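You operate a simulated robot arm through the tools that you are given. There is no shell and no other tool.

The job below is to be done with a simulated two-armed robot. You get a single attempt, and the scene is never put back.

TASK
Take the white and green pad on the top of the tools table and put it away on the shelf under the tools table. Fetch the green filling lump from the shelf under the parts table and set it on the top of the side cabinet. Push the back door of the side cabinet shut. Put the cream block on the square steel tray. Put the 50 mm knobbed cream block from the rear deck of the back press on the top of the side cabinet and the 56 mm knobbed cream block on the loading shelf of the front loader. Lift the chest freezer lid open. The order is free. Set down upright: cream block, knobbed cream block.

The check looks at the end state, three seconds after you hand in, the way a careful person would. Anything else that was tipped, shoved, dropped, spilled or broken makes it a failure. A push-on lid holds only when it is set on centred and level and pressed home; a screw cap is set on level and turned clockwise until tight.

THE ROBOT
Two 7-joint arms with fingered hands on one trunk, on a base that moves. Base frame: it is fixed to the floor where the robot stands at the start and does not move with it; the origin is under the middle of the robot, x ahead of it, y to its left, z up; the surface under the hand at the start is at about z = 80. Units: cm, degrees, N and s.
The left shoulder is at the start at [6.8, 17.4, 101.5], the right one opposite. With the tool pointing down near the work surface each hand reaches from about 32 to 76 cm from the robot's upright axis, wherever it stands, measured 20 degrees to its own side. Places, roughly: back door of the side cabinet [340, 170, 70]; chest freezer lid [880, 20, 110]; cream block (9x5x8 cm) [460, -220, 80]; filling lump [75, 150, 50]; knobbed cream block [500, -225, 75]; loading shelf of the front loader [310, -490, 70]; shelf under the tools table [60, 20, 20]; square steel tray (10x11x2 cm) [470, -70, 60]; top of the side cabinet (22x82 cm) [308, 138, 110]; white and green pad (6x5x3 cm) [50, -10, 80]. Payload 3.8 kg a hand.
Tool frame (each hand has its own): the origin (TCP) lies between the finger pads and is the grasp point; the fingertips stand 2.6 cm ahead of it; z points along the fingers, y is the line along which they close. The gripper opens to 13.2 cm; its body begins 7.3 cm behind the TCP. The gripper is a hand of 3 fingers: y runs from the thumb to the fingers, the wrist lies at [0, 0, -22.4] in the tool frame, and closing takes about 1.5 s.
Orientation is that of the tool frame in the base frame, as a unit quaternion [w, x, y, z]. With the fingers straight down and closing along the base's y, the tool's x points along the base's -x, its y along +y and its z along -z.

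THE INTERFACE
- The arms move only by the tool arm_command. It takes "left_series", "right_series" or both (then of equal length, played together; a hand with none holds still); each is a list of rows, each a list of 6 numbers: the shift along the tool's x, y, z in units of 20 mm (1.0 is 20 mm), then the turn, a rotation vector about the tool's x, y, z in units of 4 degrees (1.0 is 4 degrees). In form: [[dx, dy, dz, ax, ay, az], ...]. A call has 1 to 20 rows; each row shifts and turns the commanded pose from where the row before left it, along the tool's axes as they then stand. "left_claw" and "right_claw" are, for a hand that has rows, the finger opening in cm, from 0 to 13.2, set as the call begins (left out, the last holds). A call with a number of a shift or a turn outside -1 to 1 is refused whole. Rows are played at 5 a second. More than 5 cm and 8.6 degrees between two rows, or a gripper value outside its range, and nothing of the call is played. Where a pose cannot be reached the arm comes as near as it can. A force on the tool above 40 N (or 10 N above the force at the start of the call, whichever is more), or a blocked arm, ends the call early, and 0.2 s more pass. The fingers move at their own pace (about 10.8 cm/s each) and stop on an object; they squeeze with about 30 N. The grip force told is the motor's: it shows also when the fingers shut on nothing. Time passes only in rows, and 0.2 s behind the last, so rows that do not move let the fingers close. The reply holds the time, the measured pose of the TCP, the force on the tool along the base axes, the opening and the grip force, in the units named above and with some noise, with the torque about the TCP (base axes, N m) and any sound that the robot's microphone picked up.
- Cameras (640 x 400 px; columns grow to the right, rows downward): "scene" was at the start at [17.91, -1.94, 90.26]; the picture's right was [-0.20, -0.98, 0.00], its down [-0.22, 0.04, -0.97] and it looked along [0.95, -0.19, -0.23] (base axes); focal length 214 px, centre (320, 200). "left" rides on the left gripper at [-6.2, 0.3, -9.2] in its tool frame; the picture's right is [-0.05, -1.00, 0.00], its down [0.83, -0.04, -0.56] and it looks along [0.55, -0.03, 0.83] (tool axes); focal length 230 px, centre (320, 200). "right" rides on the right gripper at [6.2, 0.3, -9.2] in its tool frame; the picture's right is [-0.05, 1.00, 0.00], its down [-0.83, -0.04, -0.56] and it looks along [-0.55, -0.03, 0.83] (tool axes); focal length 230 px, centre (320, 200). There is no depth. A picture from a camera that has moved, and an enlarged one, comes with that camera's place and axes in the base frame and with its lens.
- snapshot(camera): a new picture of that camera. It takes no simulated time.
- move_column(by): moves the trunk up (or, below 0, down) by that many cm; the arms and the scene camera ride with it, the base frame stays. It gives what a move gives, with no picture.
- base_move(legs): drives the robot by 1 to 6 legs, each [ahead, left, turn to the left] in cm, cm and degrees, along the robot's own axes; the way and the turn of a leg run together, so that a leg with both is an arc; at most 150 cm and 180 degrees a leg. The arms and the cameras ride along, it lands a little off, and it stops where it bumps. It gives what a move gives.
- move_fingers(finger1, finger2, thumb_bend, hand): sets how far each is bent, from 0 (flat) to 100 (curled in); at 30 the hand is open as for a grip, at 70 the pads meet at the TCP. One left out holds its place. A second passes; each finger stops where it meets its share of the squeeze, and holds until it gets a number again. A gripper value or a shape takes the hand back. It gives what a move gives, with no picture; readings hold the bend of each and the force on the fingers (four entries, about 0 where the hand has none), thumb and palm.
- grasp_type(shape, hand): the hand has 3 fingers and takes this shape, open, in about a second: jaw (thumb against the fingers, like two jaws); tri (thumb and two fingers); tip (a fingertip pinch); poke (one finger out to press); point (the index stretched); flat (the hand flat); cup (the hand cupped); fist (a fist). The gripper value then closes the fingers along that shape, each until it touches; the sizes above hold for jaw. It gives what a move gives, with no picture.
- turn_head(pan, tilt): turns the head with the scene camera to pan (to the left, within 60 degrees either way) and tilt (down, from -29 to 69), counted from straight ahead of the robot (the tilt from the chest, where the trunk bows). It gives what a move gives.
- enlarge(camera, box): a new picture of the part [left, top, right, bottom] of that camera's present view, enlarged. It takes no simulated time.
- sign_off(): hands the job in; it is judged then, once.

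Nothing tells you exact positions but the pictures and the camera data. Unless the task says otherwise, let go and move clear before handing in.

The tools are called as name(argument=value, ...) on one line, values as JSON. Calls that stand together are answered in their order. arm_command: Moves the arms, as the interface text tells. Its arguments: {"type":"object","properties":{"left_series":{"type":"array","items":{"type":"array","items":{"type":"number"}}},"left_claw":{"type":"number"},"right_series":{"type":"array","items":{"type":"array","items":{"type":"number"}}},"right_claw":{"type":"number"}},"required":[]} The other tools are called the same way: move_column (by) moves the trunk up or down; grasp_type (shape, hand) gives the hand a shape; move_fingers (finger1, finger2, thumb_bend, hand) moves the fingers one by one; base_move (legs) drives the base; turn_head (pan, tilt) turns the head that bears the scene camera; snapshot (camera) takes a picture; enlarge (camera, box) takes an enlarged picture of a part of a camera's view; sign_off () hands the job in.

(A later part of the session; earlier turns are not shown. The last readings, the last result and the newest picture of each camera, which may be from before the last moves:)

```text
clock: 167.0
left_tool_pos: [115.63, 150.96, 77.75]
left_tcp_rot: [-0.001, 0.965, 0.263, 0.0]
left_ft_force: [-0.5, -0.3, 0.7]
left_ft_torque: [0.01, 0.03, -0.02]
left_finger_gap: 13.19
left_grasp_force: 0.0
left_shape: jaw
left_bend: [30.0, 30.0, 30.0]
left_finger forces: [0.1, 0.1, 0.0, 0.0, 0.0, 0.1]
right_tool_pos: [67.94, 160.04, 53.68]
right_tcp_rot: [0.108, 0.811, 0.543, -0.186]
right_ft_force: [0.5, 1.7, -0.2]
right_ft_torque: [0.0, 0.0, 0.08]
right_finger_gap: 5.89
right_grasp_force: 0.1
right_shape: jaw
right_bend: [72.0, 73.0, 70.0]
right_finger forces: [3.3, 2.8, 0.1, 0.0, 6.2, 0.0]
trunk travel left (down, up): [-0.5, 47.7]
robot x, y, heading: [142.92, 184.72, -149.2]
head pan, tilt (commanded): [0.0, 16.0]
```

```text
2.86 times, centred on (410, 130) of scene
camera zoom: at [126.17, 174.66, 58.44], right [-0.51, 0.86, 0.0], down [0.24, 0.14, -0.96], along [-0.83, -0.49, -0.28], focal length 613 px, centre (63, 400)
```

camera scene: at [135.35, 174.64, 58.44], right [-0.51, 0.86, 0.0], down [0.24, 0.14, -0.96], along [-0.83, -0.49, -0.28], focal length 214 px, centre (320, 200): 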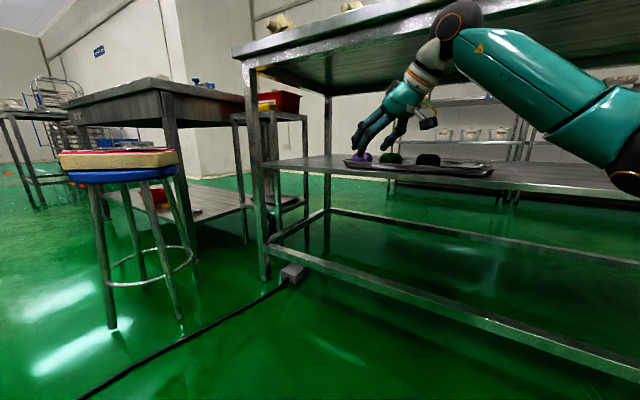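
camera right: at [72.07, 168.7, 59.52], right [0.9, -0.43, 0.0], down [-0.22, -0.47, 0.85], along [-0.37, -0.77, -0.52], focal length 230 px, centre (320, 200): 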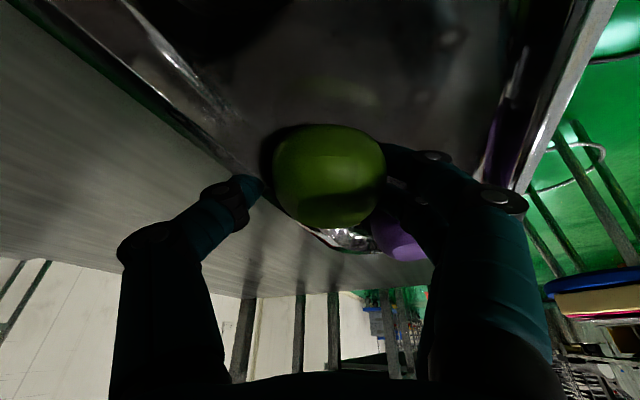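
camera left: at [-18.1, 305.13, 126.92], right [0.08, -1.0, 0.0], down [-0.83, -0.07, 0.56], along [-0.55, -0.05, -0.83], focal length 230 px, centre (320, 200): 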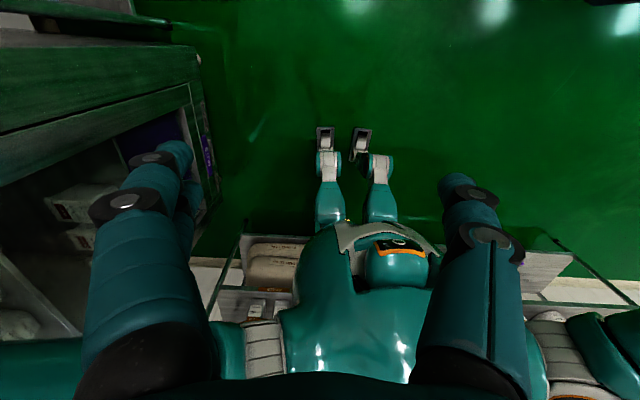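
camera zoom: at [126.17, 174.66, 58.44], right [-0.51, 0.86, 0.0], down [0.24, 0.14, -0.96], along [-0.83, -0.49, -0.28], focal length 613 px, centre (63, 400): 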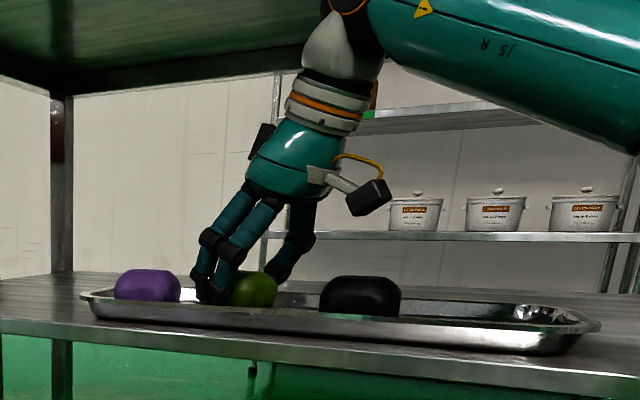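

Stable grip, force rising with command. Tightening more.

arm_command(right_series=[[0, 0, 0, 0, 0, 0], [0, 0, 0, 0, 0, 0], [0, 0, 0, 0, 0, 0], [0, 0, 0, 0, 0, 0]], right_claw=2.5)

snapshot(camera="right")

```text
clock: 168.0
left_tool_pos: [115.71, 150.96, 77.61]
left_tcp_rot: [-0.003, 0.965, 0.264, 0.001]
left_ft_force: [0.8, 0.2, -1.5]
left_ft_torque: [-0.01, -0.03, -0.02]
left_finger_gap: 13.2
left_grasp_force: 0.1
left_shape: jaw
left_bend: [30.0, 30.0, 30.0]
left_finger forces: [0.0, 0.1, 0.0, 0.1, 0.0, 0.1]
right_tool_pos: [68.09, 160.03, 53.85]
right_tcp_rot: [0.109, 0.811, 0.543, -0.186]
right_ft_force: [1.4, -1.2, 0.5]
right_ft_torque: [-0.03, -0.02, -0.14]
right_finger_gap: 5.17
right_grasp_force: 29.8
right_shape: jaw
right_bend: [74.0, 74.0, 70.0]
right_finger forces: [14.9, 14.9, 0.1, 0.1, 26.8, 0.0]
trunk travel left (down, up): [-0.5, 47.7]
robot x, y, heading: [142.9, 184.63, -149.5]
head pan, tilt (commanded): [0.0, 16.0]
```

```text
taken
camera right: at [72.09, 168.66, 59.52], right [0.9, -0.43, 0.0], down [-0.22, -0.47, 0.85], along [-0.37, -0.77, -0.52], focal length 230 px, centre (320, 200)
```

right: 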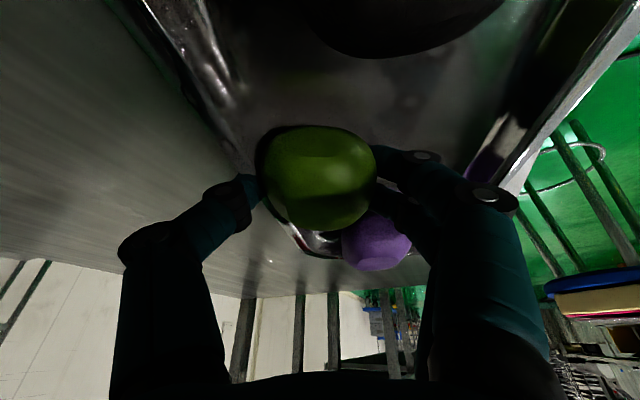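

The lump is gripped (30 N), but the tray seems to have shifted a bit. Let me look.

enlarge(camera="scene", box=[300, 60, 520, 200])

snapshot(camera="scene")

```text
2.86 times, centred on (410, 130) of scene
camera zoom: at [126.17, 174.64, 58.44], right [-0.51, 0.86, 0.0], down [0.24, 0.14, -0.96], along [-0.83, -0.49, -0.28], focal length 613 px, centre (63, 400)
```

zoom: 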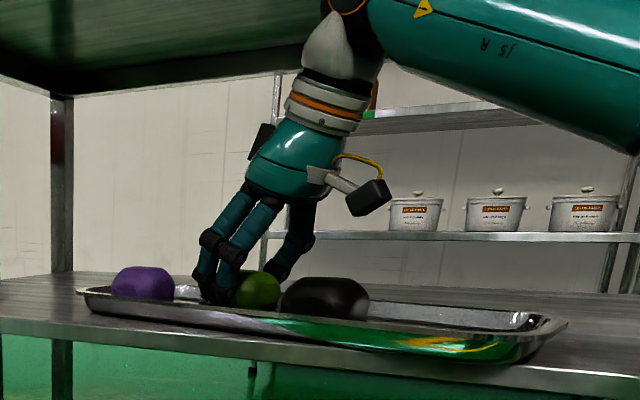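

```text
taken
camera scene: at [126.17, 174.64, 58.44], right [-0.51, 0.86, 0.0], down [0.24, 0.14, -0.96], along [-0.83, -0.49, -0.28], focal length 214 px, centre (320, 200)
```

scene: 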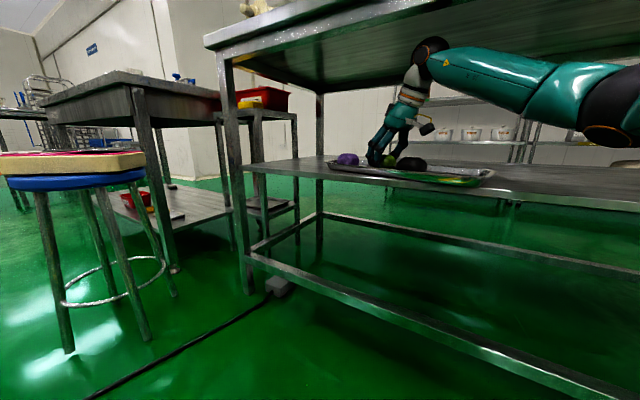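

The lump is in the grip, but the tray pivoted a little (its far end swung toward the shelf edge). I'll first lift the lump out carefully, then assess and straighten the tray afterwards.

arm_command(right_series=[[-0.2, -0.01, -0.45, 0, 0, 0], [-0.2, -0.01, -0.45, 0, 0, 0], [0, 0, 0, 0, 0, 0]])

enlarge(camera="scene", box=[300, 60, 520, 200])

snapshot(camera="right")

```text
clock: 168.8
left_tool_pos: [115.59, 150.96, 77.76]
left_tcp_rot: [-0.001, 0.964, 0.264, 0.001]
left_ft_force: [-0.5, 1.2, 0.7]
left_ft_torque: [-0.02, 0.02, 0.01]
left_finger_gap: 13.21
left_grasp_force: 0.0
left_shape: jaw
left_bend: [30.0, 30.0, 30.0]
left_finger forces: [0.1, 0.0, 0.0, 0.1, 0.0, 0.0]
right_tool_pos: [67.93, 160.26, 55.76]
right_tcp_rot: [0.109, 0.812, 0.543, -0.186]
right_ft_force: [0.3, -0.4, -3.1]
right_ft_torque: [-0.01, -0.13, 0.0]
right_finger_gap: 5.18
right_grasp_force: 30.0
right_shape: jaw
right_bend: [74.0, 74.0, 70.0]
right_finger forces: [13.8, 14.0, 0.0, 0.0, 25.1, 0.0]
trunk travel left (down, up): [-0.5, 47.7]
robot x, y, heading: [143.11, 184.46, -149.2]
head pan, tilt (commanded): [0.0, 16.0]
```

```text
2.86 times, centred on (410, 130) of scene
camera zoom: at [126.16, 174.65, 58.43], right [-0.51, 0.86, 0.0], down [0.24, 0.14, -0.96], along [-0.83, -0.49, -0.28], focal length 613 px, centre (63, 400)
```

zoom: 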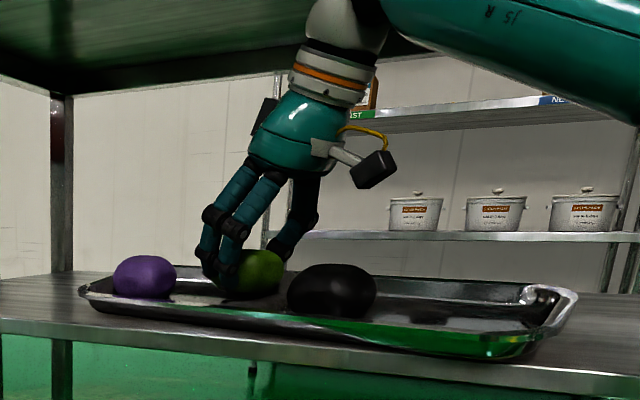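

```text
taken
camera right: at [72.03, 168.75, 61.49], right [0.9, -0.43, 0.0], down [-0.22, -0.47, 0.85], along [-0.37, -0.77, -0.52], focal length 230 px, centre (320, 200)
```

right: 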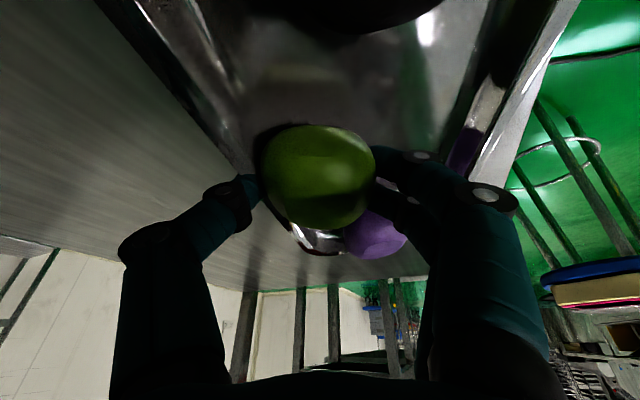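

The tray seems tilted, as if caught by a finger. Let me zoom in before moving anything.

enlarge(camera="scene", box=[320, 110, 510, 200])

enlarge(camera="right", box=[120, 80, 440, 280])

```text
3.37 times, centred on (415, 155) of scene
camera zoom: at [126.16, 174.65, 58.43], right [-0.51, 0.86, 0.0], down [0.24, 0.14, -0.96], along [-0.83, -0.49, -0.28], focal length 722 px, centre (0, 352)
```

zoom: 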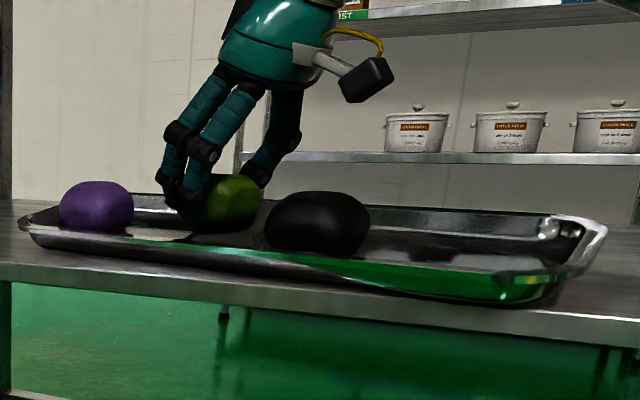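

```text
2.00 times, centred on (280, 180) of right
camera zoom: at [72.03, 168.75, 61.49], right [0.9, -0.43, 0.0], down [-0.22, -0.47, 0.85], along [-0.37, -0.77, -0.52], focal length 460 px, centre (400, 240)
```

zoom: 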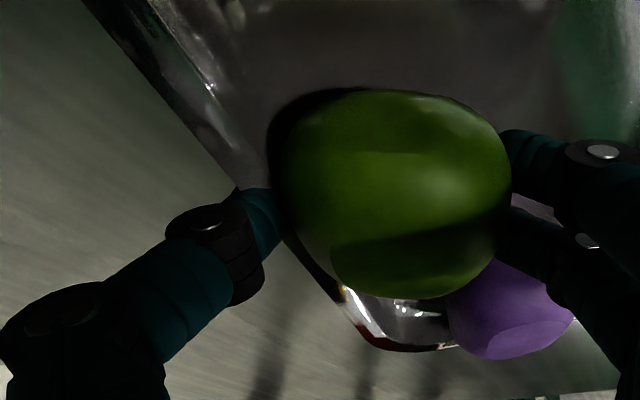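

The thumb went outside of the far rim, so the tray is pinched along with the lump. I lower it back and release gently.

arm_command(right_series=[[0.2, 0.01, 0.45, 0, 0, 0], [0.19, 0.01, 0.43, 0, 0, 0], [0, 0, 0, 0, 0, 0]])

enlarge(camera="scene", box=[320, 110, 510, 200])

```text
clock: 169.6
left_tool_pos: [115.68, 150.93, 77.71]
left_tcp_rot: [-0.001, 0.965, 0.263, 0.0]
left_ft_force: [0.4, -0.4, 0.2]
left_ft_torque: [0.05, -0.01, 0.03]
left_finger_gap: 13.21
left_grasp_force: 0.1
left_shape: jaw
left_bend: [30.0, 30.0, 30.0]
left_finger forces: [0.0, 0.1, 0.0, 0.1, 0.0, 0.0]
right_tool_pos: [67.9, 160.03, 53.8]
right_tcp_rot: [0.109, 0.812, 0.542, -0.187]
right_ft_force: [-0.4, 1.1, -0.7]
right_ft_torque: [-0.02, 0.0, 0.05]
right_finger_gap: 5.17
right_grasp_force: 30.2
right_shape: jaw
right_bend: [74.0, 74.0, 70.0]
right_finger forces: [13.7, 14.4, 0.0, 0.0, 27.3, 0.0]
trunk travel left (down, up): [-0.5, 47.7]
robot x, y, heading: [143.24, 184.75, -149.3]
head pan, tilt (commanded): [0.0, 16.0]
```

```text
3.37 times, centred on (415, 155) of scene
camera zoom: at [126.16, 174.65, 58.44], right [-0.51, 0.86, 0.0], down [0.24, 0.14, -0.96], along [-0.83, -0.49, -0.28], focal length 722 px, centre (0, 352)
```

zoom: 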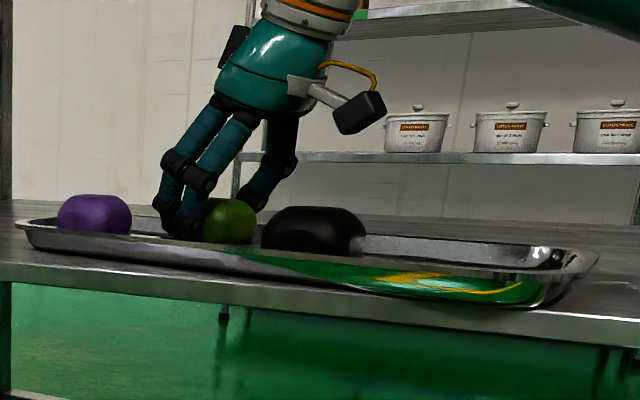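

The tray is seated again but pivoted about 8°. Since I still pinch its rim, I can swing it back: rotate the hand +8.5° about vertical with the matching shift, then compare with the earlier picture.

arm_command(right_series=[[-0.187, -0.237, 0.094, -0.3, -0.018, -0.642], [-0.187, -0.237, 0.094, -0.3, -0.018, -0.642], [-0.187, -0.237, 0.094, -0.3, -0.018, -0.642], [0, 0, 0, 0, 0, 0]])

enlarge(camera="scene", box=[300, 60, 520, 200])

```text
clock: 170.6
left_tool_pos: [115.73, 150.95, 77.78]
left_tcp_rot: [-0.001, 0.965, 0.264, 0.001]
left_ft_force: [-0.7, 1.1, -0.2]
left_ft_torque: [-0.04, -0.02, -0.03]
left_finger_gap: 13.19
left_grasp_force: 0.1
left_shape: jaw
left_bend: [30.0, 30.0, 30.0]
left_finger forces: [0.0, 0.1, 0.0, 0.0, 0.0, 0.0]
right_tool_pos: [66.23, 159.37, 53.67]
right_tcp_rot: [0.124, 0.768, 0.602, -0.178]
right_ft_force: [0.7, 1.0, -0.4]
right_ft_torque: [0.01, 0.0, -0.19]
right_finger_gap: 5.18
right_grasp_force: 29.7
right_shape: jaw
right_bend: [74.0, 74.0, 70.0]
right_finger forces: [14.4, 14.8, 0.0, 0.1, 27.1, 0.0]
trunk travel left (down, up): [-0.5, 47.7]
robot x, y, heading: [143.12, 184.67, -149.3]
head pan, tilt (commanded): [0.0, 16.0]
```

```text
2.86 times, centred on (410, 130) of scene
camera zoom: at [126.17, 174.66, 58.44], right [-0.51, 0.86, 0.0], down [0.24, 0.14, -0.96], along [-0.83, -0.49, -0.28], focal length 613 px, centre (63, 400)
```

zoom: 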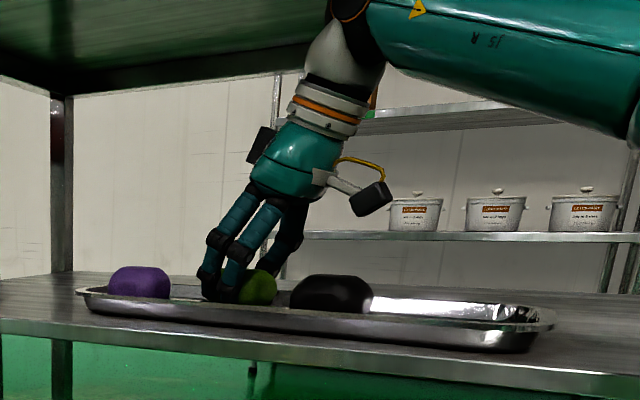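

Much better; compared with the original picture it still needs about (+1.4, +2.0) cm and +2.4°. Applying the correction.

arm_command(right_series=[[0.515, 0.2175, -0.245, -0.127, -0.007, -0.27], [0.515, 0.2175, -0.245, -0.127, -0.007, -0.27], [0, 0, 0, 0, 0, 0]])

enlarge(camera="scene", box=[300, 60, 520, 200])

```text
clock: 171.4
left_tool_pos: [115.63, 150.89, 77.7]
left_tcp_rot: [0.0, 0.964, 0.264, 0.001]
left_ft_force: [0.8, -0.4, 0.4]
left_ft_torque: [-0.01, -0.02, -0.03]
left_finger_gap: 13.19
left_grasp_force: 0.2
left_shape: jaw
left_bend: [30.0, 30.0, 30.0]
left_finger forces: [0.0, 0.0, 0.1, 0.0, 0.0, 0.0]
right_tool_pos: [67.57, 161.44, 53.85]
right_tcp_rot: [0.126, 0.756, 0.618, -0.175]
right_ft_force: [-2.0, -1.3, -1.1]
right_ft_torque: [-0.02, 0.04, -0.13]
right_finger_gap: 5.17
right_grasp_force: 30.6
right_shape: jaw
right_bend: [74.0, 74.0, 70.0]
right_finger forces: [13.8, 14.5, 0.0, 0.0, 27.7, 0.0]
trunk travel left (down, up): [-0.5, 47.7]
robot x, y, heading: [143.14, 184.95, -149.8]
head pan, tilt (commanded): [0.0, 16.0]
```

```text
2.86 times, centred on (410, 130) of scene
camera zoom: at [126.17, 174.65, 58.44], right [-0.51, 0.86, 0.0], down [0.24, 0.14, -0.96], along [-0.83, -0.49, -0.28], focal length 613 px, centre (63, 400)
```

zoom: 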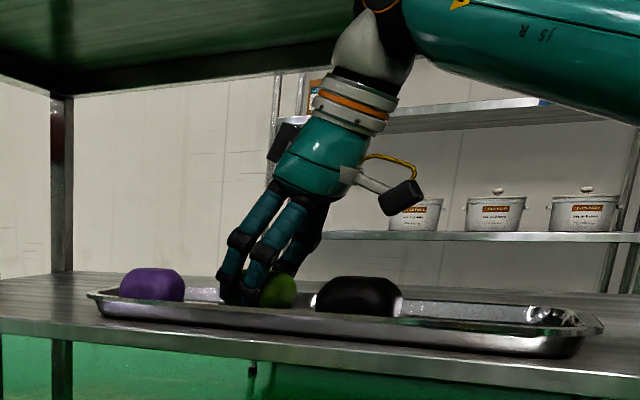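

The tray matches its original placement within a few millimetres. Now I release.

arm_command(right_series=[[0, 0, 0, 0, 0, 0], [0, 0, 0, 0, 0, 0], [0, 0, 0, 0, 0, 0], [0, 0, 0, 0, 0, 0]], right_claw=7.8)

enlarge(camera="scene", box=[300, 60, 520, 200])

enlarge(camera="right", box=[120, 60, 520, 310])

```text
clock: 172.4
left_tool_pos: [115.72, 150.86, 77.75]
left_tcp_rot: [-0.001, 0.965, 0.264, 0.001]
left_ft_force: [-0.2, 0.1, 0.7]
left_ft_torque: [-0.03, -0.03, 0.0]
left_finger_gap: 13.17
left_grasp_force: 0.2
left_shape: jaw
left_bend: [30.0, 30.0, 30.0]
left_finger forces: [0.0, 0.1, 0.0, 0.0, 0.0, 0.0]
right_tool_pos: [67.55, 161.46, 53.69]
right_tcp_rot: [0.126, 0.756, 0.618, -0.175]
right_ft_force: [0.1, -0.4, 0.1]
right_ft_torque: [-0.03, 0.03, -0.02]
right_finger_gap: 7.73
right_grasp_force: 0.1
right_shape: jaw
right_bend: [71.0, 71.0, 70.0]
right_finger forces: [0.0, 0.1, 0.0, 0.1, 0.0, 0.0]
trunk travel left (down, up): [-0.5, 47.7]
robot x, y, heading: [143.16, 184.45, -149.2]
head pan, tilt (commanded): [0.0, 16.0]
```

```text
2.86 times, centred on (410, 130) of scene
camera zoom: at [126.17, 174.65, 58.44], right [-0.51, 0.86, 0.0], down [0.24, 0.14, -0.96], along [-0.83, -0.49, -0.28], focal length 613 px, centre (63, 400)
```

zoom: 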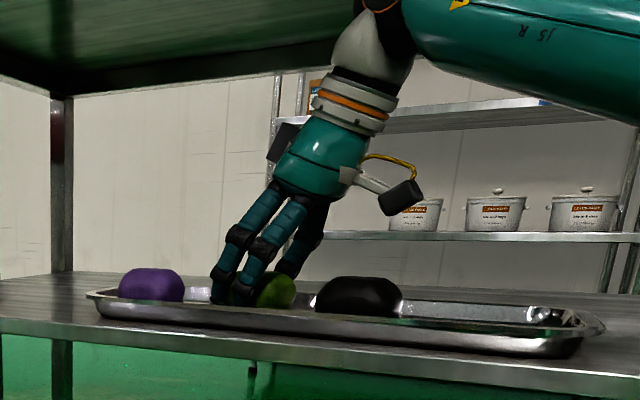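

```text
1.60 times, centred on (320, 185) of right
camera zoom: at [69.93, 170.62, 59.57], right [0.97, -0.25, 0.0], down [-0.13, -0.51, 0.85], along [-0.22, -0.83, -0.52], focal length 368 px, centre (320, 224)
```

zoom: 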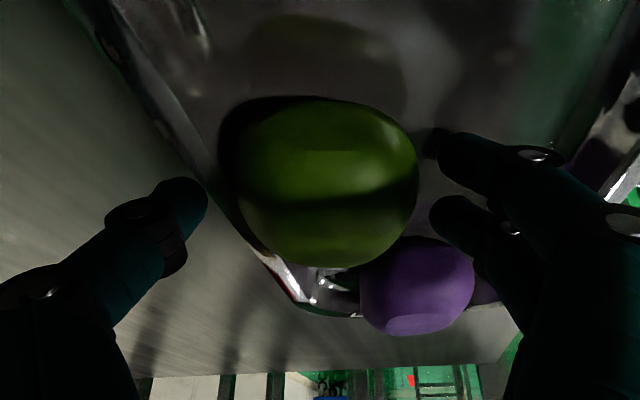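

I see now the far rim is close to the lump (thumb was outside of it). With the lump now midway between its neighbours, a closing axis nearly along the tray (heading -155°, pitch 30°) clears everything. I lift slightly and rotate the hand about the lump.

arm_command(right_series=[[-0.2, -0.01, -0.43, 0, 0, 0], [-0.06, 0, -0.13, 0, -0.65, 0], [0, 0, 0, 0, -0.65, 0], [0, 0, 0, 0.48, 0.024, 0.833], [0, 0, 0, 0.48, 0.024, 0.833], [0, 0, 0, 0.48, 0.024, 0.833], [0, 0, 0, 0.48, 0.024, 0.833], [0, 0, 0, 0.48, 0.024, 0.833], [0, 0, 0, 0.48, 0.024, 0.833], [0, 0, 0, 0, 0, 0]])

enlarge(camera="scene", box=[300, 60, 520, 200])

enlarge(camera="right", box=[120, 60, 520, 310])

```text
clock: 174.6
left_tool_pos: [115.66, 150.76, 77.78]
left_tcp_rot: [-0.001, 0.965, 0.263, 0.001]
left_ft_force: [1.5, -0.1, -1.2]
left_ft_torque: [0.02, -0.01, 0.02]
left_finger_gap: 13.19
left_grasp_force: 0.0
left_shape: jaw
left_bend: [30.0, 30.0, 30.0]
left_finger forces: [0.1, 0.0, 0.1, 0.0, 0.0, 0.0]
right_tool_pos: [67.58, 161.4, 55.09]
right_tcp_rot: [0.109, 0.855, 0.45, -0.235]
right_ft_force: [0.0, -0.4, 0.0]
right_ft_torque: [0.0, -0.02, -0.01]
right_finger_gap: 7.75
right_grasp_force: 0.1
right_shape: jaw
right_bend: [71.0, 71.0, 70.0]
right_finger forces: [0.0, 0.0, 0.0, 0.0, 0.1, 0.0]
trunk travel left (down, up): [-0.5, 47.7]
robot x, y, heading: [143.51, 184.78, -149.5]
head pan, tilt (commanded): [0.0, 16.0]
```

```text
2.86 times, centred on (410, 130) of scene
camera zoom: at [126.17, 174.65, 58.44], right [-0.51, 0.86, 0.0], down [0.24, 0.14, -0.96], along [-0.83, -0.49, -0.28], focal length 613 px, centre (63, 400)
```

zoom: 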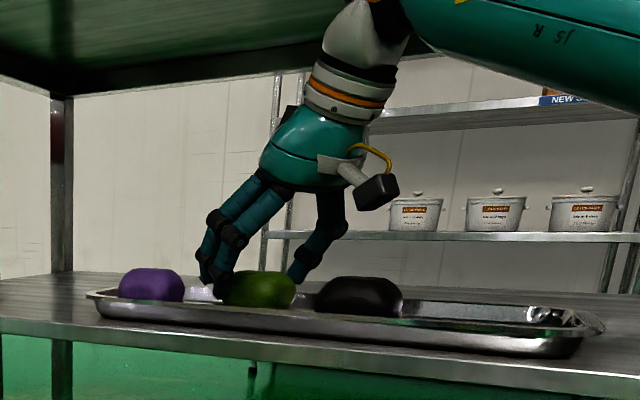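

```text
1.60 times, centred on (320, 185) of right
camera zoom: at [73.64, 169.38, 59.95], right [0.79, -0.61, 0.0], down [-0.27, -0.35, 0.9], along [-0.55, -0.71, -0.44], focal length 368 px, centre (320, 224)
```

zoom: 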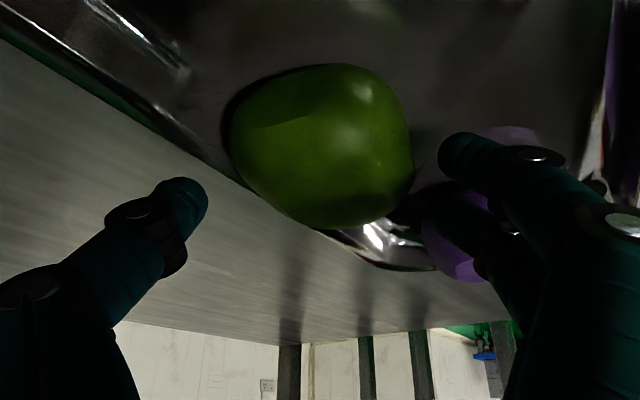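

Clear so far. Continuing the rotation.

arm_command(right_series=[[0, 0, 0, 0.48, 0.024, 0.833], [0, 0, 0, 0.48, 0.024, 0.833], [0, 0, 0, 0.48, 0.024, 0.833], [0, 0, 0, 0.48, 0.024, 0.833], [0, 0, 0, 0.48, 0.024, 0.833], [0, 0, 0, 0.48, 0.024, 0.833], [0, 0, 0, 0.24, 0.012, 0.42], [0, 0, 0, 0, 0, 0]])

enlarge(camera="scene", box=[300, 60, 520, 200])

enlarge(camera="right", box=[120, 60, 520, 310])

```text
clock: 176.4
left_tool_pos: [115.7, 150.92, 77.72]
left_tcp_rot: [-0.001, 0.965, 0.264, 0.0]
left_ft_force: [0.6, -0.3, 0.0]
left_ft_torque: [0.01, -0.02, 0.02]
left_finger_gap: 13.18
left_grasp_force: 0.0
left_shape: jaw
left_bend: [30.0, 30.0, 30.0]
left_finger forces: [0.1, 0.1, 0.0, 0.0, 0.1, 0.0]
right_tool_pos: [67.56, 161.52, 55.06]
right_tcp_rot: [0.055, 0.932, 0.253, -0.253]
right_ft_force: [-0.2, 1.1, 0.4]
right_ft_torque: [-0.02, 0.0, -0.02]
right_finger_gap: 7.77
right_grasp_force: 0.1
right_shape: jaw
right_bend: [71.0, 71.0, 70.0]
right_finger forces: [0.0, 0.1, 0.0, 0.0, 0.1, 0.1]
trunk travel left (down, up): [-0.5, 47.7]
robot x, y, heading: [143.16, 184.44, -149.3]
head pan, tilt (commanded): [0.0, 16.0]
```

```text
2.86 times, centred on (410, 130) of scene
camera zoom: at [126.17, 174.65, 58.44], right [-0.51, 0.86, 0.0], down [0.24, 0.14, -0.96], along [-0.83, -0.49, -0.28], focal length 613 px, centre (63, 400)
```

zoom: 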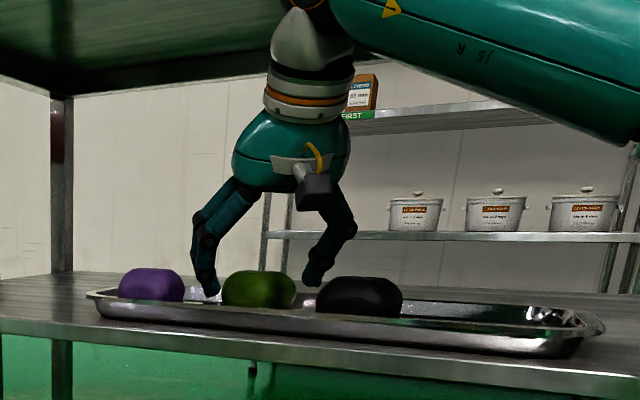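

```text
1.60 times, centred on (320, 185) of right
camera zoom: at [76.42, 166.06, 59.93], right [0.46, -0.89, 0.0], down [-0.39, -0.2, 0.9], along [-0.8, -0.41, -0.44], focal length 368 px, centre (320, 224)
```

zoom: 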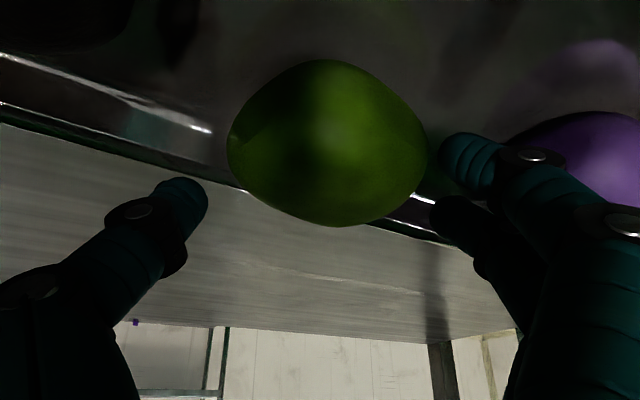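

Heading -152.5°, pitch 30°, everything clear. Shift 0.7 cm toward +x and descend to grasp height.

arm_command(right_series=[[0.26, 0.175, -0.16, 0, 0, 0], [0.17, -0.01, 0.28, 0, 0, 0], [0.17, -0.01, 0.28, 0, 0, 0], [0, 0, 0, 0, 0, 0]], right_claw=7.4)

enlarge(camera="scene", box=[300, 60, 520, 200])

enlarge(camera="right", box=[120, 60, 520, 310])

```text
clock: 177.4
left_tool_pos: [115.85, 150.98, 77.82]
left_tcp_rot: [-0.001, 0.965, 0.263, -0.001]
left_ft_force: [0.8, 0.4, 1.1]
left_ft_torque: [-0.01, 0.01, -0.01]
left_finger_gap: 13.17
left_grasp_force: 0.0
left_shape: jaw
left_bend: [30.0, 30.0, 30.0]
left_finger forces: [0.1, 0.0, 0.1, 0.0, 0.0, 0.1]
right_tool_pos: [68.27, 161.44, 54.56]
right_tcp_rot: [0.058, 0.93, 0.253, -0.26]
right_ft_force: [-1.5, -2.3, 30.7]
right_ft_torque: [1.23, 1.06, 0.19]
right_finger_gap: 7.37
right_grasp_force: 0.0
right_shape: jaw
right_bend: [72.0, 72.0, 70.0]
right_finger forces: [0.0, 0.1, 0.0, 0.0, 31.2, 0.0]
trunk travel left (down, up): [-0.5, 47.7]
robot x, y, heading: [143.29, 184.4, -149.6]
head pan, tilt (commanded): [0.0, 16.0]
```

```text
2.86 times, centred on (410, 130) of scene
camera zoom: at [126.32, 174.67, 58.49], right [-0.51, 0.86, 0.0], down [0.23, 0.14, -0.96], along [-0.83, -0.49, -0.27], focal length 613 px, centre (63, 400)
```

zoom: 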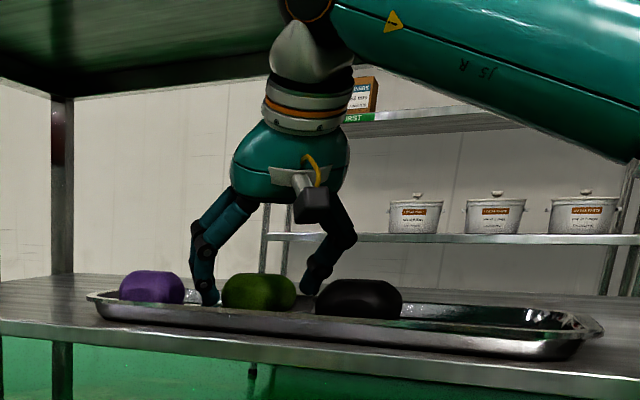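

```text
1.60 times, centred on (320, 185) of right
camera zoom: at [77.16, 166.15, 59.23], right [0.46, -0.89, 0.0], down [-0.38, -0.2, 0.9], along [-0.8, -0.42, -0.43], focal length 368 px, centre (320, 224)
```

zoom: 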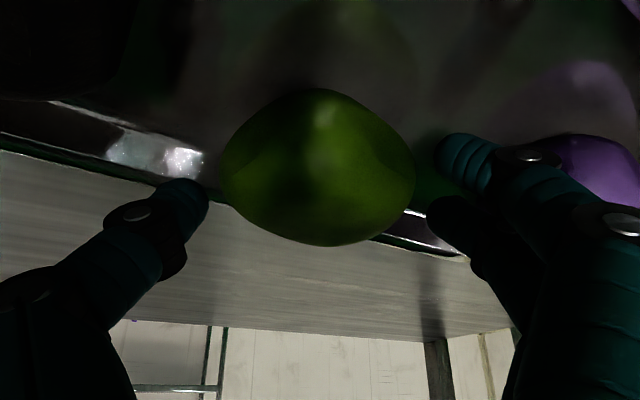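

The thumb sits on the far rim (31 N). I raise slightly, pinch the lump very lightly from above rim height, and drag it ~1.6 cm toward +x inside the tray.

arm_command(right_series=[[-0.12, 0, -0.22, 0, 0, 0], [0, 0, 0, 0, 0, 0]])

arm_command(right_series=[[0, 0, 0, 0, 0, 0], [0, 0, 0, 0, 0, 0], [0, 0, 0, 0, 0, 0], [0, 0, 0, 0, 0, 0]], right_claw=5.6)

enlarge(camera="scene", box=[300, 60, 520, 200])

enlarge(camera="right", box=[120, 60, 520, 310])

```text
clock: 178.0
left_tool_pos: [115.83, 150.9, 77.66]
left_tcp_rot: [-0.002, 0.964, 0.264, -0.001]
left_ft_force: [-0.2, 1.0, 0.2]
left_ft_torque: [-0.01, 0.0, -0.01]
left_finger_gap: 13.19
left_grasp_force: 0.1
left_shape: jaw
left_bend: [30.0, 30.0, 30.0]
left_finger forces: [0.1, 0.0, 0.0, 0.1, 0.1, 0.0]
right_tool_pos: [68.55, 161.61, 54.16]
right_tcp_rot: [0.055, 0.932, 0.254, -0.252]
right_ft_force: [6.9, 0.7, 13.3]
right_ft_torque: [0.53, 0.35, -0.3]
right_finger_gap: 7.15
right_grasp_force: 0.1
right_shape: jaw
right_bend: [72.0, 72.0, 70.0]
right_finger forces: [0.1, 0.1, 0.1, 0.0, 15.0, 0.1]
trunk travel left (down, up): [-0.5, 47.7]
robot x, y, heading: [142.77, 184.38, -149.5]
head pan, tilt (commanded): [0.0, 16.0]
```

```text
clock: 179.0
left_tool_pos: [115.66, 150.94, 77.71]
left_tcp_rot: [-0.001, 0.965, 0.263, 0.001]
left_ft_force: [0.3, 0.0, -0.4]
left_ft_torque: [-0.02, 0.01, 0.0]
left_finger_gap: 13.19
left_grasp_force: 0.0
left_shape: jaw
left_bend: [30.0, 30.0, 30.0]
left_finger forces: [0.0, 0.1, 0.1, 0.0, 0.1, 0.0]
right_tool_pos: [68.29, 161.58, 54.04]
right_tcp_rot: [0.056, 0.932, 0.254, -0.252]
right_ft_force: [1.5, -0.2, 0.1]
right_ft_torque: [-0.02, 0.02, 0.01]
right_finger_gap: 5.33
right_grasp_force: 29.8
right_shape: jaw
right_bend: [73.0, 74.0, 70.0]
right_finger forces: [13.5, 14.2, 0.0, 0.0, 26.4, 0.0]
trunk travel left (down, up): [-0.5, 47.7]
robot x, y, heading: [142.99, 184.14, -149.2]
head pan, tilt (commanded): [0.0, 16.0]
```

```text
2.86 times, centred on (410, 130) of scene
camera zoom: at [126.17, 174.65, 58.44], right [-0.51, 0.86, 0.0], down [0.24, 0.14, -0.96], along [-0.83, -0.49, -0.28], focal length 613 px, centre (63, 400)
```

zoom: 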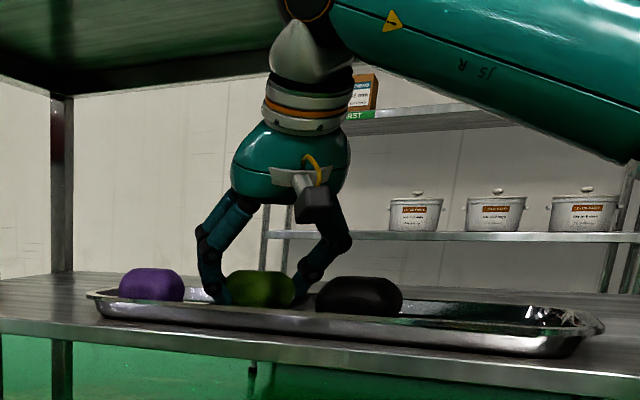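

```text
1.60 times, centred on (320, 185) of right
camera zoom: at [77.16, 166.23, 59.04], right [0.46, -0.89, 0.0], down [-0.39, -0.2, 0.9], along [-0.79, -0.41, -0.44], focal length 368 px, centre (320, 224)
```

zoom: 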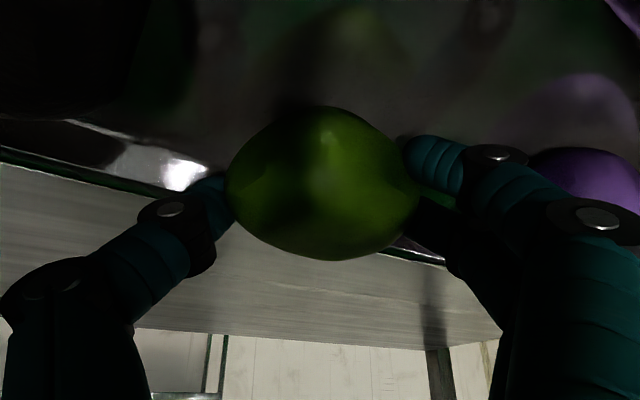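

Now the lump is firmly gripped (gap 5.3 cm, 13/14/26 N) and the tray hasn't moved. I try a small lift of 1 cm and check that the tray stays.

arm_command(right_series=[[-0.125, -0.006, -0.216, 0, 0, 0], [-0.125, -0.006, -0.216, 0, 0, 0], [0, 0, 0, 0, 0, 0]])

enlarge(camera="scene", box=[300, 60, 520, 200])

enlarge(camera="right", box=[120, 60, 520, 310])

```text
clock: 179.8
left_tool_pos: [115.62, 150.92, 77.76]
left_tcp_rot: [-0.001, 0.964, 0.264, 0.0]
left_ft_force: [0.1, 0.1, -0.2]
left_ft_torque: [-0.01, -0.03, 0.02]
left_finger_gap: 13.2
left_grasp_force: 0.0
left_shape: jaw
left_bend: [30.0, 30.0, 30.0]
left_finger forces: [0.0, 0.0, 0.1, 0.0, 0.0, 0.1]
right_tool_pos: [68.37, 161.57, 55.14]
right_tcp_rot: [0.056, 0.932, 0.253, -0.253]
right_ft_force: [-0.8, 0.7, -1.3]
right_ft_torque: [0.0, -0.04, 0.04]
right_finger_gap: 5.31
right_grasp_force: 29.9
right_shape: jaw
right_bend: [73.0, 74.0, 70.0]
right_finger forces: [13.3, 14.4, 0.0, 0.0, 26.5, 0.0]
trunk travel left (down, up): [-0.5, 47.7]
robot x, y, heading: [143.34, 184.52, -149.5]
head pan, tilt (commanded): [0.0, 16.0]
```

```text
2.86 times, centred on (410, 130) of scene
camera zoom: at [126.17, 174.65, 58.44], right [-0.51, 0.86, 0.0], down [0.24, 0.14, -0.96], along [-0.83, -0.49, -0.28], focal length 613 px, centre (63, 400)
```

zoom: 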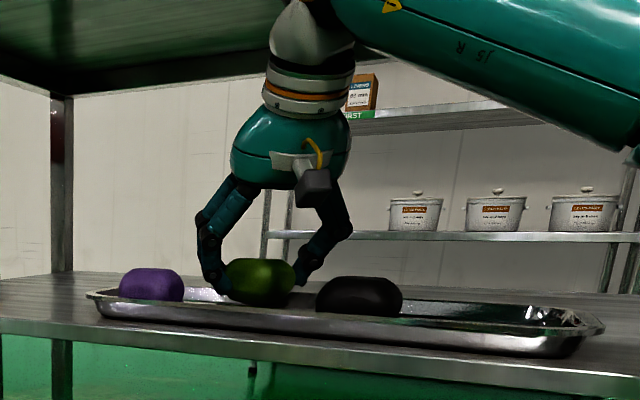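

```text
1.60 times, centred on (320, 185) of right
camera zoom: at [77.19, 166.16, 60.14], right [0.46, -0.89, 0.0], down [-0.39, -0.2, 0.9], along [-0.79, -0.41, -0.44], focal length 368 px, centre (320, 224)
```

zoom: 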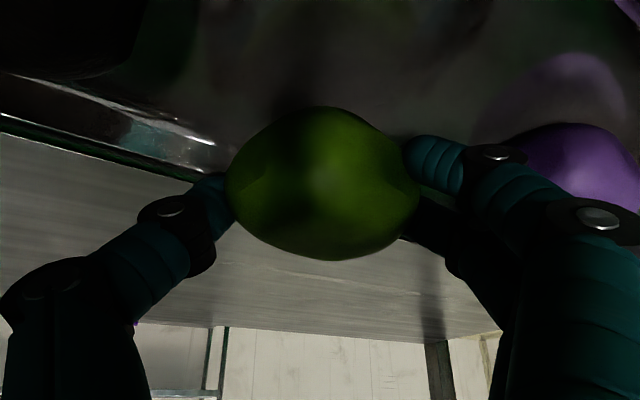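

The lump lifts free and the tray stays put. I pitch the hand back to 45° (to lower the wrist under the apron), lift more, then exit toward +x.

arm_command(right_series=[[0, 0, 0, 0, -0.95, 0], [0, 0, 0, 0, -0.95, 0], [0, 0, 0, 0, -0.95, 0], [0, 0, 0, 0, -0.95, 0], [-0.35, 0, -0.35, 0, 0, 0], [-0.35, 0, -0.35, 0, 0, 0], [-0.25, 0, -0.25, 0, 0, 0], [0, 0, 0, 0, 0, 0]])

enlarge(camera="scene", box=[300, 40, 520, 200])

snapshot(camera="right")

```text
clock: 181.6
left_tool_pos: [115.72, 150.92, 77.8]
left_tcp_rot: [-0.001, 0.964, 0.264, 0.0]
left_ft_force: [-0.1, 0.1, 0.4]
left_ft_torque: [0.0, 0.02, -0.01]
left_finger_gap: 13.21
left_grasp_force: 0.2
left_shape: jaw
left_bend: [30.0, 30.0, 30.0]
left_finger forces: [0.0, 0.1, 0.0, 0.1, 0.0, 0.0]
right_tool_pos: [68.33, 161.44, 57.85]
right_tcp_rot: [0.088, 0.89, 0.243, -0.375]
right_ft_force: [0.0, 0.6, -1.6]
right_ft_torque: [0.06, -0.01, -0.01]
right_finger_gap: 5.34
right_grasp_force: 29.5
right_shape: jaw
right_bend: [73.0, 74.0, 70.0]
right_finger forces: [13.7, 14.7, 0.0, 0.0, 26.2, 0.0]
trunk travel left (down, up): [-0.5, 47.7]
robot x, y, heading: [142.63, 184.52, -149.4]
head pan, tilt (commanded): [0.0, 16.0]
```

```text
2.50 times, centred on (410, 120) of scene
camera zoom: at [126.17, 174.65, 58.44], right [-0.51, 0.86, 0.0], down [0.24, 0.14, -0.96], along [-0.83, -0.49, -0.28], focal length 536 px, centre (95, 400)
```

zoom: 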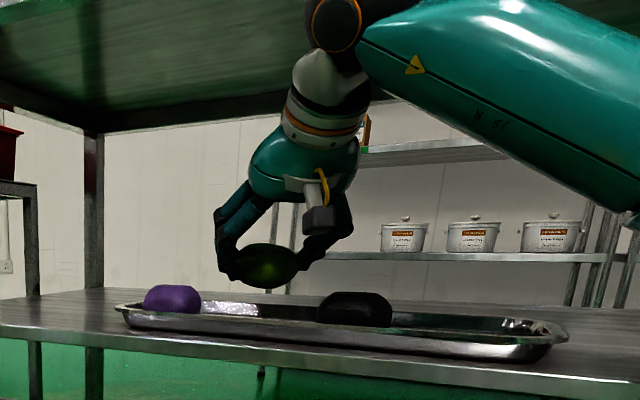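

```text
taken
camera right: at [77.91, 166.62, 60.06], right [0.47, -0.88, 0.01], down [-0.18, -0.08, 0.98], along [-0.87, -0.46, -0.19], focal length 230 px, centre (320, 200)
```

right: 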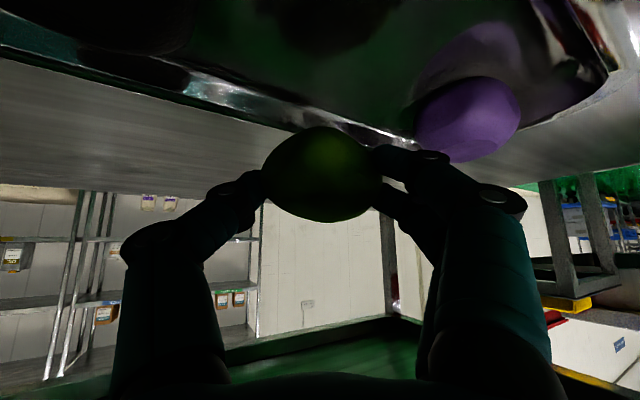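

The lump is held above the tray; tray, dark and purple lumps are in place. Exiting toward +x with the base.

base_move(legs=[[-26, 15.3, 0]])

snapshot(camera="scene")

snapshot(camera="right")

```text
clock: 183.6
left_tool_pos: [145.71, 150.95, 77.81]
left_tcp_rot: [-0.002, 0.964, 0.265, 0.001]
left_ft_force: [0.5, -0.4, -0.3]
left_ft_torque: [-0.02, 0.03, -0.03]
left_finger_gap: 13.2
left_grasp_force: 0.0
left_shape: jaw
left_bend: [30.0, 30.0, 30.0]
left_finger forces: [0.1, 0.0, 0.0, 0.0, 0.1, 0.0]
right_tool_pos: [98.48, 161.45, 57.79]
right_tcp_rot: [0.089, 0.89, 0.246, -0.374]
right_ft_force: [-0.4, -0.4, -0.9]
right_ft_torque: [0.02, -0.01, -0.01]
right_finger_gap: 5.32
right_grasp_force: 30.2
right_shape: jaw
right_bend: [73.0, 74.0, 70.0]
right_finger forces: [14.0, 14.7, 0.0, 0.0, 26.4, 0.0]
trunk travel left (down, up): [-0.5, 47.7]
robot x, y, heading: [173.37, 184.71, -149.3]
head pan, tilt (commanded): [0.0, 16.0]
```

```text
taken
camera scene: at [156.25, 174.73, 58.44], right [-0.51, 0.86, 0.0], down [0.24, 0.14, -0.96], along [-0.83, -0.49, -0.28], focal length 214 px, centre (320, 200)
```

scene: 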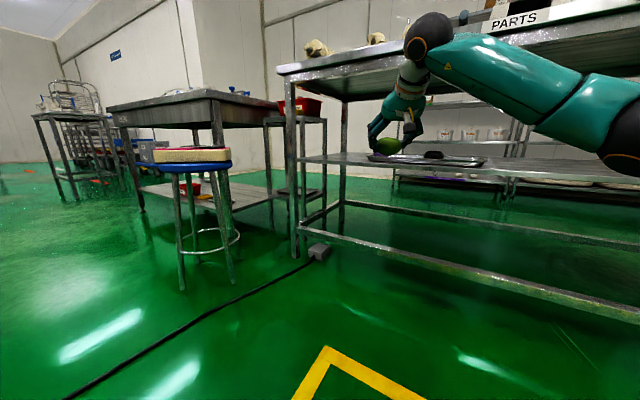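

```text
taken
camera right: at [108.02, 166.54, 60.04], right [0.47, -0.88, 0.01], down [-0.18, -0.08, 0.98], along [-0.86, -0.47, -0.19], focal length 230 px, centre (320, 200)
```

right: 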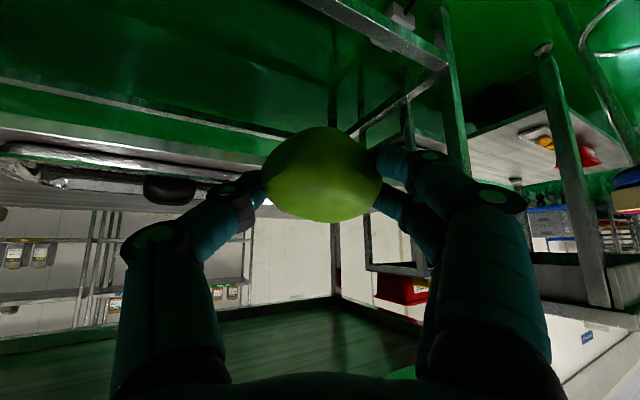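

The lump is out and held. Now I raise the trunk and turn toward the side cabinet (+x).

move_column(by=40)

base_move(legs=[[-10, 0, 0], [0, 0, 75], [0, 0, 74]])

turn_head(pan=0, tilt=20)

snapshot(camera="scene")

snapshot(camera="right")

```text
clock: 187.5
left_tool_pos: [145.85, 150.85, 117.69]
left_tcp_rot: [-0.002, 0.964, 0.266, 0.001]
left_ft_force: [1.1, -0.4, -0.1]
left_ft_torque: [0.03, 0.01, -0.03]
left_finger_gap: 13.18
left_grasp_force: 0.0
left_shape: jaw
left_bend: [30.0, 30.0, 30.0]
left_finger forces: [0.0, 0.0, 0.0, 0.0, 0.1, 0.0]
right_tool_pos: [98.33, 161.36, 97.78]
right_tcp_rot: [0.089, 0.89, 0.246, -0.374]
right_ft_force: [0.2, -0.3, -0.8]
right_ft_torque: [0.02, -0.03, 0.03]
right_finger_gap: 5.3
right_grasp_force: 29.9
right_shape: jaw
right_bend: [73.0, 74.0, 70.0]
right_finger forces: [14.1, 15.0, 0.1, 0.0, 26.3, 0.1]
trunk travel left (down, up): [-40.5, 7.7]
robot x, y, heading: [173.01, 184.92, -149.3]
head pan, tilt (commanded): [0.0, 16.0]
```

```text
clock: 195.0
left_tool_pos: [222.62, 204.84, 117.72]
left_tcp_rot: [-0.001, 0.002, 1.0, -0.001]
left_ft_force: [-0.6, -0.4, 0.4]
left_ft_torque: [0.0, -0.03, -0.03]
left_finger_gap: 13.19
left_grasp_force: 0.0
left_shape: jaw
left_bend: [30.0, 30.0, 30.0]
left_finger forces: [0.0, 0.1, 0.0, 0.1, 0.1, 0.1]
right_tool_pos: [257.76, 171.65, 97.81]
right_tcp_rot: [0.384, 0.001, 0.923, -0.014]
right_ft_force: [-1.1, 0.1, -2.1]
right_ft_torque: [0.0, -0.01, 0.02]
right_finger_gap: 5.27
right_grasp_force: 29.7
right_shape: jaw
right_bend: [73.0, 74.0, 70.0]
right_finger forces: [13.6, 14.8, 0.0, 0.0, 26.0, 0.0]
trunk travel left (down, up): [-40.5, 7.7]
robot x, y, heading: [181.51, 190.13, -0.2]
head pan, tilt (commanded): [0.0, 16.0]
```

```text
clock: 195.7
left_tool_pos: [222.68, 204.91, 117.79]
left_tcp_rot: [-0.001, 0.001, 1.0, -0.001]
left_ft_force: [-0.5, -0.6, -0.1]
left_ft_torque: [-0.01, 0.02, 0.01]
left_finger_gap: 13.19
left_grasp_force: 0.1
left_shape: jaw
left_bend: [30.0, 30.0, 30.0]
left_finger forces: [0.0, 0.0, 0.0, 0.0, 0.0, 0.1]
right_tool_pos: [257.79, 171.54, 97.75]
right_tcp_rot: [0.384, 0.002, 0.923, -0.014]
right_ft_force: [0.4, 0.6, -1.0]
right_ft_torque: [-0.01, 0.03, 0.01]
right_finger_gap: 5.28
right_grasp_force: 29.8
right_shape: jaw
right_bend: [73.0, 74.0, 70.0]
right_finger forces: [13.6, 14.8, 0.0, 0.0, 26.1, 0.0]
trunk travel left (down, up): [-40.5, 7.7]
robot x, y, heading: [181.61, 189.76, -0.1]
head pan, tilt (commanded): [0.0, 20.0]
```

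```text
taken
camera scene: at [200.94, 189.79, 97.98], right [0.0, -1.0, 0.0], down [-0.34, 0.0, -0.94], along [0.94, 0.0, -0.34], focal length 214 px, centre (320, 200)
```

scene: 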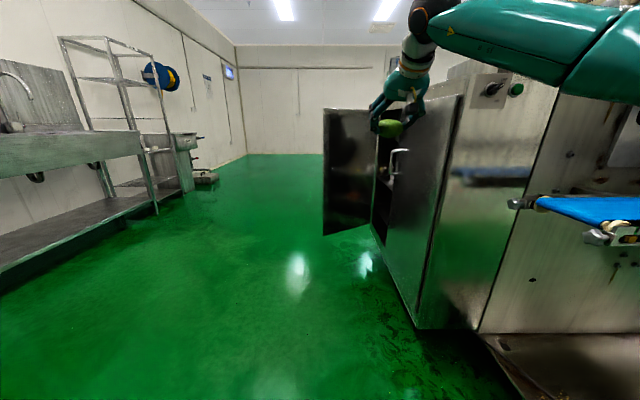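

```text
taken
camera right: at [246.96, 172.18, 100.03], right [0.05, 1.0, 0.01], down [0.19, -0.02, 0.98], along [0.98, -0.05, -0.19], focal length 230 px, centre (320, 200)
```

right: 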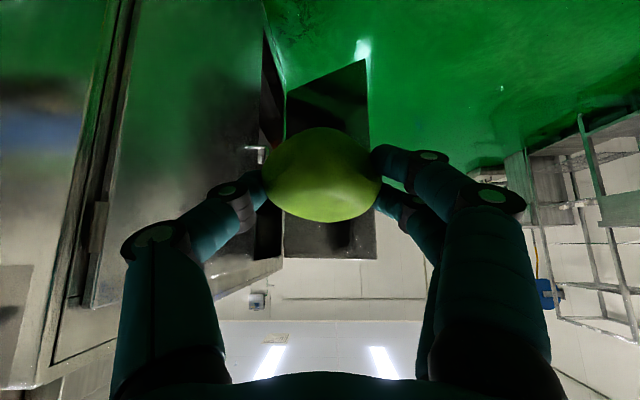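

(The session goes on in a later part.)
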